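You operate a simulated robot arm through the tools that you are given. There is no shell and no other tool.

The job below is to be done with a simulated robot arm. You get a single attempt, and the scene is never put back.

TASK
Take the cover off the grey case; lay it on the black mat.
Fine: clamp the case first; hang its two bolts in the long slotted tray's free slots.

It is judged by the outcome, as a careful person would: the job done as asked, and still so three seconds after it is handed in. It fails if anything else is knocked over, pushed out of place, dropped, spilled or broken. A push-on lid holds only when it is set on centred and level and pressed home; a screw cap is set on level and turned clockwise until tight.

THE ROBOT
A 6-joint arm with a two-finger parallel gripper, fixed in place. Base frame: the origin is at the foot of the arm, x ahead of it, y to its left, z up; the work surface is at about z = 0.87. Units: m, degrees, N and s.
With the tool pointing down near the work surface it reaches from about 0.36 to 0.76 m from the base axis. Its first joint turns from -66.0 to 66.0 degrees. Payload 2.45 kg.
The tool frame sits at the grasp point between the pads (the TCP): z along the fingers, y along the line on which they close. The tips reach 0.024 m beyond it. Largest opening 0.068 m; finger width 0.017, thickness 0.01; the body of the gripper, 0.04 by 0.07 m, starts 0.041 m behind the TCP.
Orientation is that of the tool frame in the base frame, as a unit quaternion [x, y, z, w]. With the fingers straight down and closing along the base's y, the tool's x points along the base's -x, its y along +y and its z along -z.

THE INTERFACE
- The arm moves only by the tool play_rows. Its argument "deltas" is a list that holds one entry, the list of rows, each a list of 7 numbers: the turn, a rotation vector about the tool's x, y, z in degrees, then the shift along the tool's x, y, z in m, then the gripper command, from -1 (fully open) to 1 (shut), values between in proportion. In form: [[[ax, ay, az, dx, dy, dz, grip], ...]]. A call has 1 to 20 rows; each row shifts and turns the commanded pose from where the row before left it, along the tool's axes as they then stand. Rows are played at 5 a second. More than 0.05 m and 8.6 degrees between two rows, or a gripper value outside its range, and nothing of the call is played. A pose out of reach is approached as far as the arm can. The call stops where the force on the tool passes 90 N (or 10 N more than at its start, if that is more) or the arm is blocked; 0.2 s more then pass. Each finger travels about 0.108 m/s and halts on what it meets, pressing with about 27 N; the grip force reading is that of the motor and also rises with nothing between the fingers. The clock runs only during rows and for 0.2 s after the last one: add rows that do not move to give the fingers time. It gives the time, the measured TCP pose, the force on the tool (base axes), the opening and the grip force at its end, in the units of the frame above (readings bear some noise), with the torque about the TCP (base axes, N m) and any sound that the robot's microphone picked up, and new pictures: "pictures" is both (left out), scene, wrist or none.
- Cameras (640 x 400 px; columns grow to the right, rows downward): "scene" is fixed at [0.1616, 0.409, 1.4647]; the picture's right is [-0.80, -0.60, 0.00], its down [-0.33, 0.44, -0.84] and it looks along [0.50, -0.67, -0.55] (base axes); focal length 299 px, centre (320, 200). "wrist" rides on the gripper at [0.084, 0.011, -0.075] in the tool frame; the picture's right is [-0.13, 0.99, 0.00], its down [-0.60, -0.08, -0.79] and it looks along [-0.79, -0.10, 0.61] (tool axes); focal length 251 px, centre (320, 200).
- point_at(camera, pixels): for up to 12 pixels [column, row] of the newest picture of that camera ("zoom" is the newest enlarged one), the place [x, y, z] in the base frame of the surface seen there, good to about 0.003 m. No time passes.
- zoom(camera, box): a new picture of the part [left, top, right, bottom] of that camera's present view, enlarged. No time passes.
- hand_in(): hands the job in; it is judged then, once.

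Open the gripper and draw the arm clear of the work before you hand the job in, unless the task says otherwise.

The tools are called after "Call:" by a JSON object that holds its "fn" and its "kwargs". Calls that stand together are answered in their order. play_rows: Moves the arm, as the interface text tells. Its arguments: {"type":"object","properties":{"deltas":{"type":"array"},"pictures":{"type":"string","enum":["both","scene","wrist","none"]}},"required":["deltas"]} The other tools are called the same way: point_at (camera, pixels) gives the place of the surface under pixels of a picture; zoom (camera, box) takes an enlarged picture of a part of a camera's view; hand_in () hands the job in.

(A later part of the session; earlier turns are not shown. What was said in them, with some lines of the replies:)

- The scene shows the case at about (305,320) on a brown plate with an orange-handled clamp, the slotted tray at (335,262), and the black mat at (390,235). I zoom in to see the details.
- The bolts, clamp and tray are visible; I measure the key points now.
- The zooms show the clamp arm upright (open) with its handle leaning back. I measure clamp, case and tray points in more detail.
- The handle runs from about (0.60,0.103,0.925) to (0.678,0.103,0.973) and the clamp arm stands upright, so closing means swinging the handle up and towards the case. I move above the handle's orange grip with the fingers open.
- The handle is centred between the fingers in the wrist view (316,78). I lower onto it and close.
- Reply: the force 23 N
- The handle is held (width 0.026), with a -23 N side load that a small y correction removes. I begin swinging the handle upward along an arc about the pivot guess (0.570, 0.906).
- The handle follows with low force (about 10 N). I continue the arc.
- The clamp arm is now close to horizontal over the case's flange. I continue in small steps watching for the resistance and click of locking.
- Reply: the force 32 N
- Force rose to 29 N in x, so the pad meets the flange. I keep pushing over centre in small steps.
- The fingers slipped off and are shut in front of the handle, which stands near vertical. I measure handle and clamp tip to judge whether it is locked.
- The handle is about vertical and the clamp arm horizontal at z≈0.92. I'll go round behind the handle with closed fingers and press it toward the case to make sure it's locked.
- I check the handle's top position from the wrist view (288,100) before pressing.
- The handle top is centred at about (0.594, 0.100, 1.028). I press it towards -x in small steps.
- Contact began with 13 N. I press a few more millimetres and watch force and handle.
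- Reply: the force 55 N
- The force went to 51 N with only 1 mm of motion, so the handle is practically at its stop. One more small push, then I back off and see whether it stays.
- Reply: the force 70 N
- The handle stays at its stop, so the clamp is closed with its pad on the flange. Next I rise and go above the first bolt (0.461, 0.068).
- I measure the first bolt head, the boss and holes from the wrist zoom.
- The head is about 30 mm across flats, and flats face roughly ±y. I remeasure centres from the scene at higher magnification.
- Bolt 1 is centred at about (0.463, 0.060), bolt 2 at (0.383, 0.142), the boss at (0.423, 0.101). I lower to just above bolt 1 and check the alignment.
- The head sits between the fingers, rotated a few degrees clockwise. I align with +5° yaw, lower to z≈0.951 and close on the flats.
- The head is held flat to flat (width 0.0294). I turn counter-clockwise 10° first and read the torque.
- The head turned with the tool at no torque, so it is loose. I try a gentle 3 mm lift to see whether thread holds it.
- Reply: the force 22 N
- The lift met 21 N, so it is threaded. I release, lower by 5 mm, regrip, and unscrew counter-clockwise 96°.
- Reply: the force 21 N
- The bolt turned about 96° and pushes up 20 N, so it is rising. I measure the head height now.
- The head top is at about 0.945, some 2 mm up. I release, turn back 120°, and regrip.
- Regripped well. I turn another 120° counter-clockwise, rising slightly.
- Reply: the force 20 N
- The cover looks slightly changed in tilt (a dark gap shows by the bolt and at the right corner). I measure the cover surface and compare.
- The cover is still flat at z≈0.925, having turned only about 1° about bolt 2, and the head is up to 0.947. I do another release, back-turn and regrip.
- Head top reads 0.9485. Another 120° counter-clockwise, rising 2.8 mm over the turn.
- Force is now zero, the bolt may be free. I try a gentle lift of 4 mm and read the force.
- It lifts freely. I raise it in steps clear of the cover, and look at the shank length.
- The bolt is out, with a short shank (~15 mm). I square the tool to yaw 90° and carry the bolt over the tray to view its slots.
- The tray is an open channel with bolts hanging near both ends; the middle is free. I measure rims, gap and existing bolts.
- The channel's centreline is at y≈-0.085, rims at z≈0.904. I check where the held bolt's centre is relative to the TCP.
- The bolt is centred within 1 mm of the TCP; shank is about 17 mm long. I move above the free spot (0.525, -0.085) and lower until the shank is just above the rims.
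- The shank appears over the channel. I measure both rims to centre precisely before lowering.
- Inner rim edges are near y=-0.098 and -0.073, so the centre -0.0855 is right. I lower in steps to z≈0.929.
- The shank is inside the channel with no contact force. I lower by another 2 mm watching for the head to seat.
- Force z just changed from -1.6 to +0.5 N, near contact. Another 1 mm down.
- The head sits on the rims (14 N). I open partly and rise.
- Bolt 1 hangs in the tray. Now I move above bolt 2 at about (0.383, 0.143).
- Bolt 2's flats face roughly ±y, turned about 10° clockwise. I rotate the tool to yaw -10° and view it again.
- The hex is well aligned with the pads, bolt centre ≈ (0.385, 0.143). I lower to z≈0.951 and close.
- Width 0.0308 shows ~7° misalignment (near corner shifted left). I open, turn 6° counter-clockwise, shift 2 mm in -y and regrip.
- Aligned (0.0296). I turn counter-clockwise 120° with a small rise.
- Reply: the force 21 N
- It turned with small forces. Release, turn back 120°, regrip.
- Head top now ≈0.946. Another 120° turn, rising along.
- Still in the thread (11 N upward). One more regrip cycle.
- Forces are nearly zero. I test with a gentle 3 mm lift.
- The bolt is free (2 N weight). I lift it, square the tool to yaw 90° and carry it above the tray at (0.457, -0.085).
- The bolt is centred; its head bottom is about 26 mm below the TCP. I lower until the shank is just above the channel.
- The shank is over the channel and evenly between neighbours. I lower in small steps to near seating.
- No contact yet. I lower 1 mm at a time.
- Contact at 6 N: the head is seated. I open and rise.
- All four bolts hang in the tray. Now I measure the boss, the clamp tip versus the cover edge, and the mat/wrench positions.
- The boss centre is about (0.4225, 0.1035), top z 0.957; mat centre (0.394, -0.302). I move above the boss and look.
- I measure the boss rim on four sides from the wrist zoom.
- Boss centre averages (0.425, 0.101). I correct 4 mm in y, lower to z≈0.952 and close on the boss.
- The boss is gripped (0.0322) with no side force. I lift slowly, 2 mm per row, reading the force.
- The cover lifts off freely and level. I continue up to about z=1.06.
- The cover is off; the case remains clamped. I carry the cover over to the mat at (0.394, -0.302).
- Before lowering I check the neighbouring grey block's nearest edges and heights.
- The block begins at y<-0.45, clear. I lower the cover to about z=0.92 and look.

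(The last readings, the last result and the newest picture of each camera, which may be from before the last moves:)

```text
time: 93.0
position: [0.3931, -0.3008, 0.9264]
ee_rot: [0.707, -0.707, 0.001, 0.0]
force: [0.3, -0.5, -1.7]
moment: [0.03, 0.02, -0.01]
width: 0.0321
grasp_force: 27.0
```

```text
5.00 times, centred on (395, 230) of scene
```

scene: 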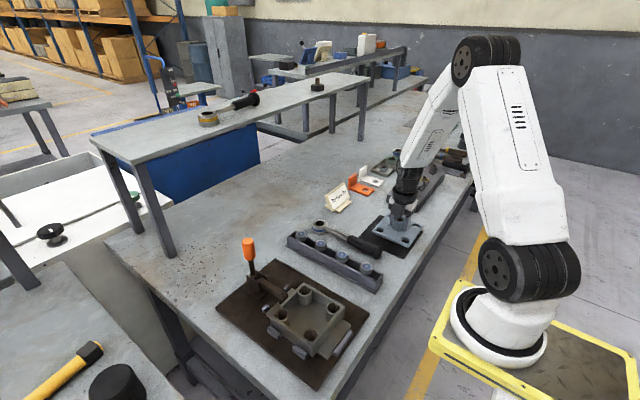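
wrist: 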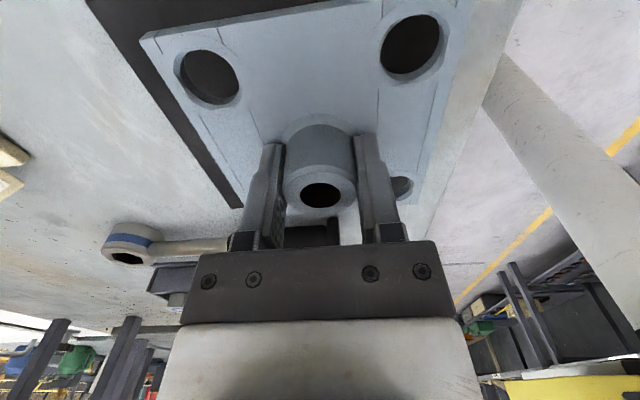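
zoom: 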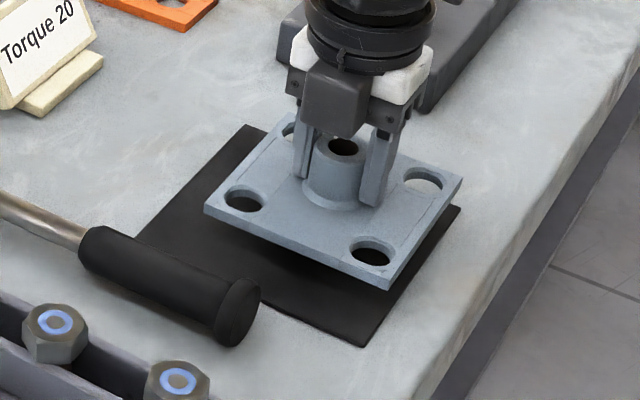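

I measure cover corners and visible mat edges to centre it.

Call:
{"fn": "point_at", "kwargs": {"camera": "zoom", "pixels": [[457, 180], [386, 284], [210, 207], [268, 117], [246, 128], [362, 344], [455, 212], [140, 235]]}}

Call:
{"fn": "point_at", "kwargs": {"camera": "wrist", "pixels": [[150, 42], [465, 20], [422, 195], [235, 205], [110, 30], [160, 110]]}}

```text
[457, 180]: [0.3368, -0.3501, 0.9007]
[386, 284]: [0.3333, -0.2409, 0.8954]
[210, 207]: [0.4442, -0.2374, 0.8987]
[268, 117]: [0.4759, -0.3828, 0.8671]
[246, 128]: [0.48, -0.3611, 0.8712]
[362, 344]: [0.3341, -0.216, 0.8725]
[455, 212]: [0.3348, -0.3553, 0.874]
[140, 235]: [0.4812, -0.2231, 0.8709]
```

```text
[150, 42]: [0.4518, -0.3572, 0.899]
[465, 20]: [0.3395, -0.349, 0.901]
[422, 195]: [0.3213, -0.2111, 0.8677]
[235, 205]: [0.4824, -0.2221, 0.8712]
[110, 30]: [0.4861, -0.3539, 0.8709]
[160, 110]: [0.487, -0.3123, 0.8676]
```

My earlier mat corner picks were a few pixels off: the mat actually spans x≈0.334–0.482, y≈-0.216– -0.362, and the cover centre is (0.392,-0.296). I shift +0.016 in x and +0.004 in y, then recheck.

Call:
{"fn": "play_rows", "kwargs": {"deltas": [[[0, 0, 0, -0.002, -0.008, 0, 1], [0, 0, 0, -0.002, -0.008, 0, 1], [0, 0, 0, 0, 0, 0.006, 1], [0, 0, 0, 0, 0, 0, 1], [0, 0, 0, 0, 0, 0, 1]]]}}

Call:
{"fn": "zoom", "kwargs": {"camera": "scene", "box": [340, 190, 450, 270]}}

```text
time: 94.2
position: [0.4111, -0.2965, 0.9203]
ee_rot: [0.707, -0.707, 0.002, -0.001]
force: [0.6, 0.0, -1.1]
moment: [0.03, 0.01, 0.0]
width: 0.0321
grasp_force: 26.4
```

scene: 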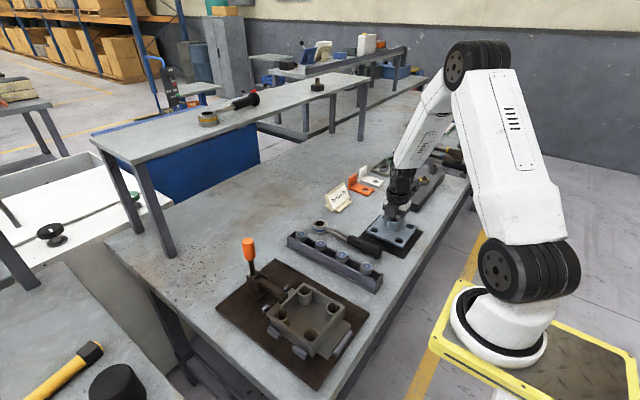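
wrist: 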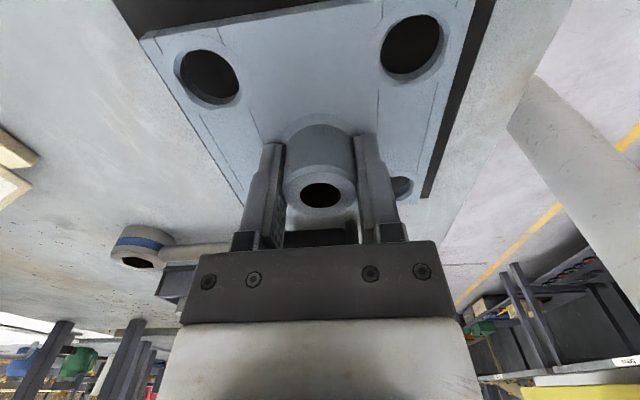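

```text
5.00 times, centred on (395, 230) of scene
```

zoom: 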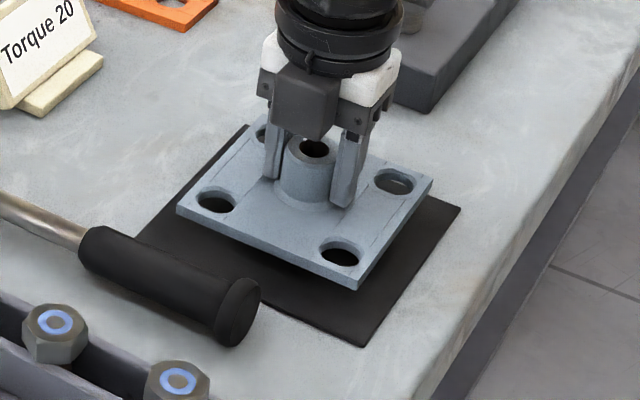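

I recheck corners of the mat and cover.

Call:
{"fn": "point_at", "kwargs": {"camera": "zoom", "pixels": [[457, 207], [362, 343], [244, 130], [428, 182], [357, 281], [182, 208], [250, 134], [142, 235]]}}

Call:
{"fn": "point_at", "kwargs": {"camera": "wrist", "pixels": [[150, 42], [470, 20], [485, 20], [445, 140], [432, 170], [125, 8], [428, 190]]}}

```text
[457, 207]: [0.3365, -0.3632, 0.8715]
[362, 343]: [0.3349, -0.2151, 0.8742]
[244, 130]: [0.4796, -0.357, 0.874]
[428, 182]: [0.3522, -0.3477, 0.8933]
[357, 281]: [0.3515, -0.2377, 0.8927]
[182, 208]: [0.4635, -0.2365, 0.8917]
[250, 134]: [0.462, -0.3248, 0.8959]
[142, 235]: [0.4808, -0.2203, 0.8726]
```

```text
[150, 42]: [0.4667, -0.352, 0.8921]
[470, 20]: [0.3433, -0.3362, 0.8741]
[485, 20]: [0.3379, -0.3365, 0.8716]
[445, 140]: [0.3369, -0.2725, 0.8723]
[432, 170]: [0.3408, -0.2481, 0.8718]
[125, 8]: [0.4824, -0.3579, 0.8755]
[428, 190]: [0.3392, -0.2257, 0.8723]
```

The cover (x 0.351–0.465, y -0.350– -0.237) lies well within the mat. I lower gently until contact.

Call:
{"fn": "play_rows", "kwargs": {"deltas": [[[0, 0, 0, 0, 0, 0.004, 1], [0, 0, 0, 0, 0, 0.004, 1], [0, 0, 0, 0, 0, 0.002, 1], [0, 0, 0, 0, 0, 0, 1]]], "pictures": "none"}}

Call:
{"fn": "zoom", "kwargs": {"camera": "scene", "box": [340, 190, 450, 270]}}

```text
time: 95.2
position: [0.4114, -0.2979, 0.9107]
ee_rot: [0.707, -0.707, 0.001, -0.002]
force: [-0.8, 1.2, -2.0]
moment: [-0.01, -0.01, -0.01]
width: 0.032
grasp_force: 26.9
```

```text
5.00 times, centred on (395, 230) of scene
```

zoom: 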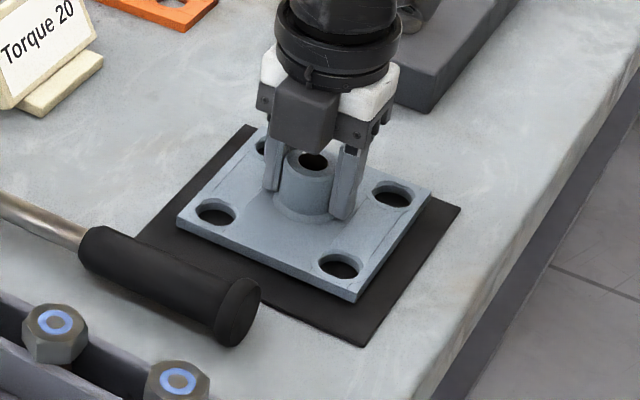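

Not yet in contact (force about -2 N). I lower 1.5 mm per row, a few rows.

Call:
{"fn": "play_rows", "kwargs": {"deltas": [[[0, 0, 0, 0, 0, 0.0015, 1], [0, 0, 0, 0, 0, 0.0015, 1], [0, 0, 0, 0, 0, 0.001, 1], [0, 0, 0, 0, 0, 0, 1]]], "pictures": "none"}}

```text
time: 96.2
position: [0.4088, -0.2977, 0.9064]
ee_rot: [0.707, -0.707, 0.003, 0.0]
force: [-3.6, 4.2, 17.4]
moment: [0.56, 0.29, 0.12]
width: 0.0323
grasp_force: 26.8
```

The cover touches the mat (17 N). I ease up 0.5 mm, open, and check.

Call:
{"fn": "play_rows", "kwargs": {"deltas": [[[0, 0, 0, 0, 0, -0.0007, 1], [0, 0, 0, 0, 0, 0, 0], [0, 0, 0, 0, 0, 0, -0.7], [0, 0, 0, 0, 0, 0, -0.7], [0, 0, 0, 0, 0, -0.01, -0.7], [0, 0, 0, 0, 0, -0.03, -0.7], [0, 0, 0, 0, 0, -0.04, -0.7], [0, 0, 0, 0, 0, -0.04, -0.7], [0, 0, 0, 0, 0, -0.04, -0.7], [0, 0, 0, 0, 0, 0, -0.7]]]}}

Call:
{"fn": "zoom", "kwargs": {"camera": "scene", "box": [340, 190, 450, 270]}}

Call:
{"fn": "zoom", "kwargs": {"camera": "scene", "box": [210, 220, 390, 370]}}

```text
time: 98.4
position: [0.4097, -0.2997, 1.0673]
ee_rot: [0.707, -0.707, 0.001, -0.001]
force: [-0.3, -0.4, 0.1]
moment: [-0.03, -0.01, -0.03]
width: 0.0576
grasp_force: 0.0
```

scene: 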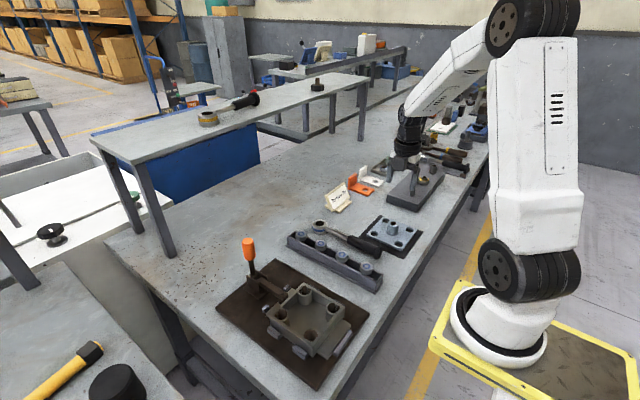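
wrist: 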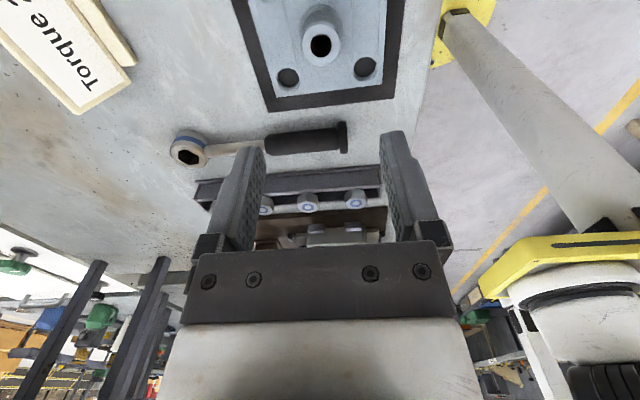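

```text
5.00 times, centred on (395, 230) of scene
```

zoom: 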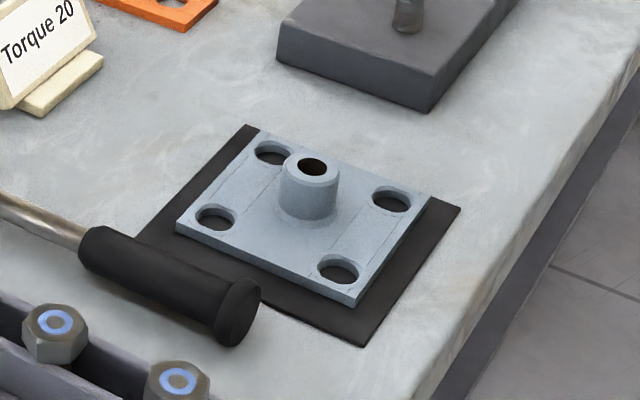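

```text
2.67 times, centred on (300, 295) of scene
```

zoom: 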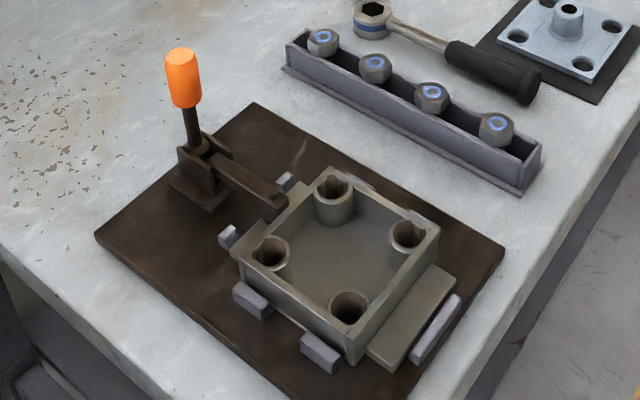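

The cover lies flat on the mat, bolts hang in the tray. I check the clamp pad on the case flange up close.

Call:
{"fn": "zoom", "kwargs": {"camera": "scene", "box": [250, 265, 310, 315]}}

Call:
{"fn": "zoom", "kwargs": {"camera": "scene", "box": [280, 220, 390, 295]}}

```text
8.00 times, centred on (280, 290) of scene
```

zoom: 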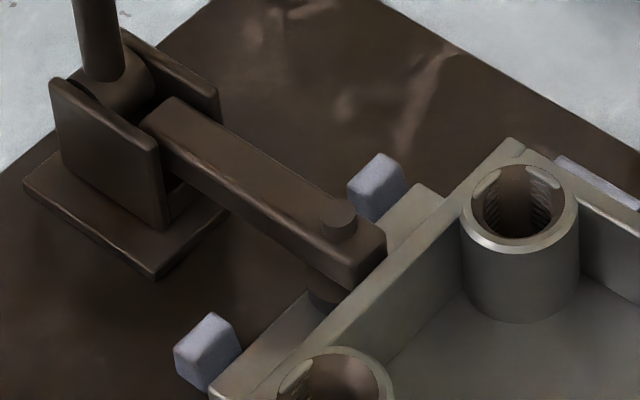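

```text
5.33 times, centred on (335, 258) of scene
```

zoom: 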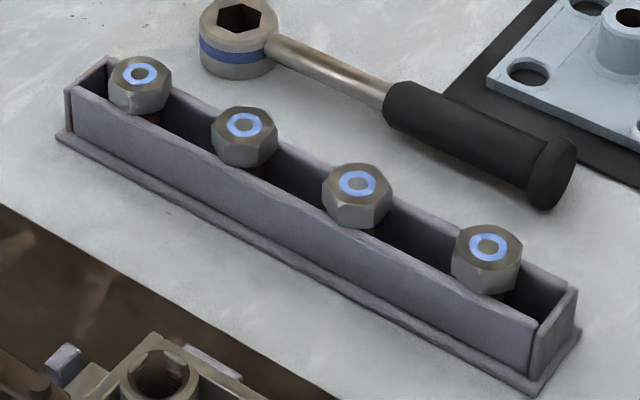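

The clamp pad bears on the flange between the stops, all bolts hang by their heads. I raise the arm well clear, gripper open.

Call:
{"fn": "play_rows", "kwargs": {"deltas": [[[0, 0, 0, 0, 0, -0.04, -1], [0, 0, 0, 0, 0, -0.04, -1], [0, 0, 0, 0, 0, -0.04, -1], [0, 0, 0, 0, 0, 0, -1], [0, 0, 0, 0, 0, 0, -1]]]}}

```text
time: 99.6
position: [0.409, -0.2998, 1.1873]
ee_rot: [-0.707, 0.707, -0.001, 0.001]
force: [0.1, -0.3, 0.6]
moment: [0.01, 0.04, -0.02]
width: 0.0681
grasp_force: 0.1
```

scene: 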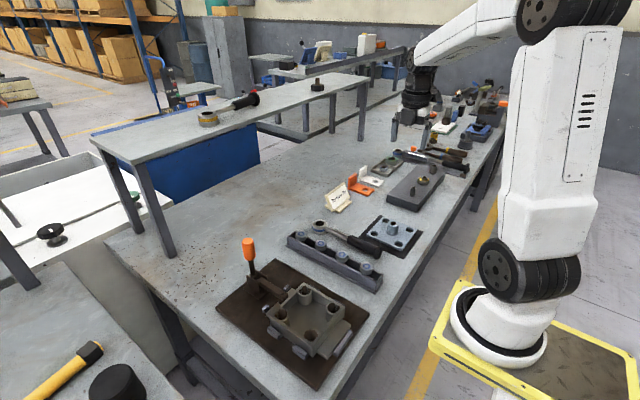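
wrist: 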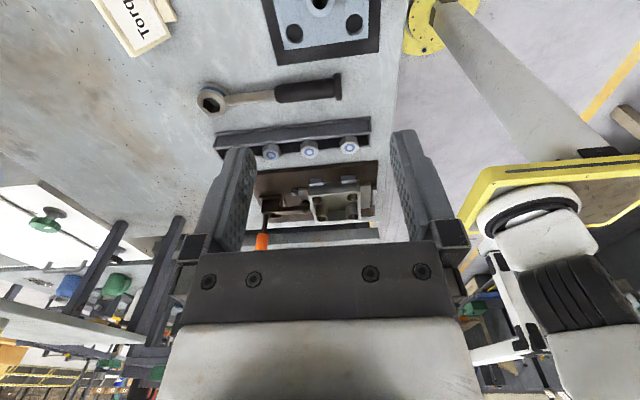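

The scene shows the cover on the mat at (393,235), four bolts hanging in the tray, and the case clamped; the arm is clear and open. I hand in.

Call:
{"fn": "hand_in", "kwargs": {}}

```text
The job is handed in.
```

The cover is off the grey case and lying flat on the black mat, inside the mat's edges. I handed the job in with the gripper open and the arm clear.

- **Clamp:** I closed it first, with its pad on the case's flange. Pushed with about 65 N, the handle barely moved, and it stayed put when I let go. I heard no click, so I take it as locked from that push and because the case did not shift while I unscrewed the bolts.
- **Bolts:** I unscrewed both and hung them by their heads in the middle of the slotted tray. The tray is one open channel, so I spaced them evenly between the two bolts already there.
- **Cover:** It turned about 1° on the case while I unscrewed the first bolt. It was still held by the second bolt and came off level.

In the last pictures nothing else on the bench looks knocked over or moved.
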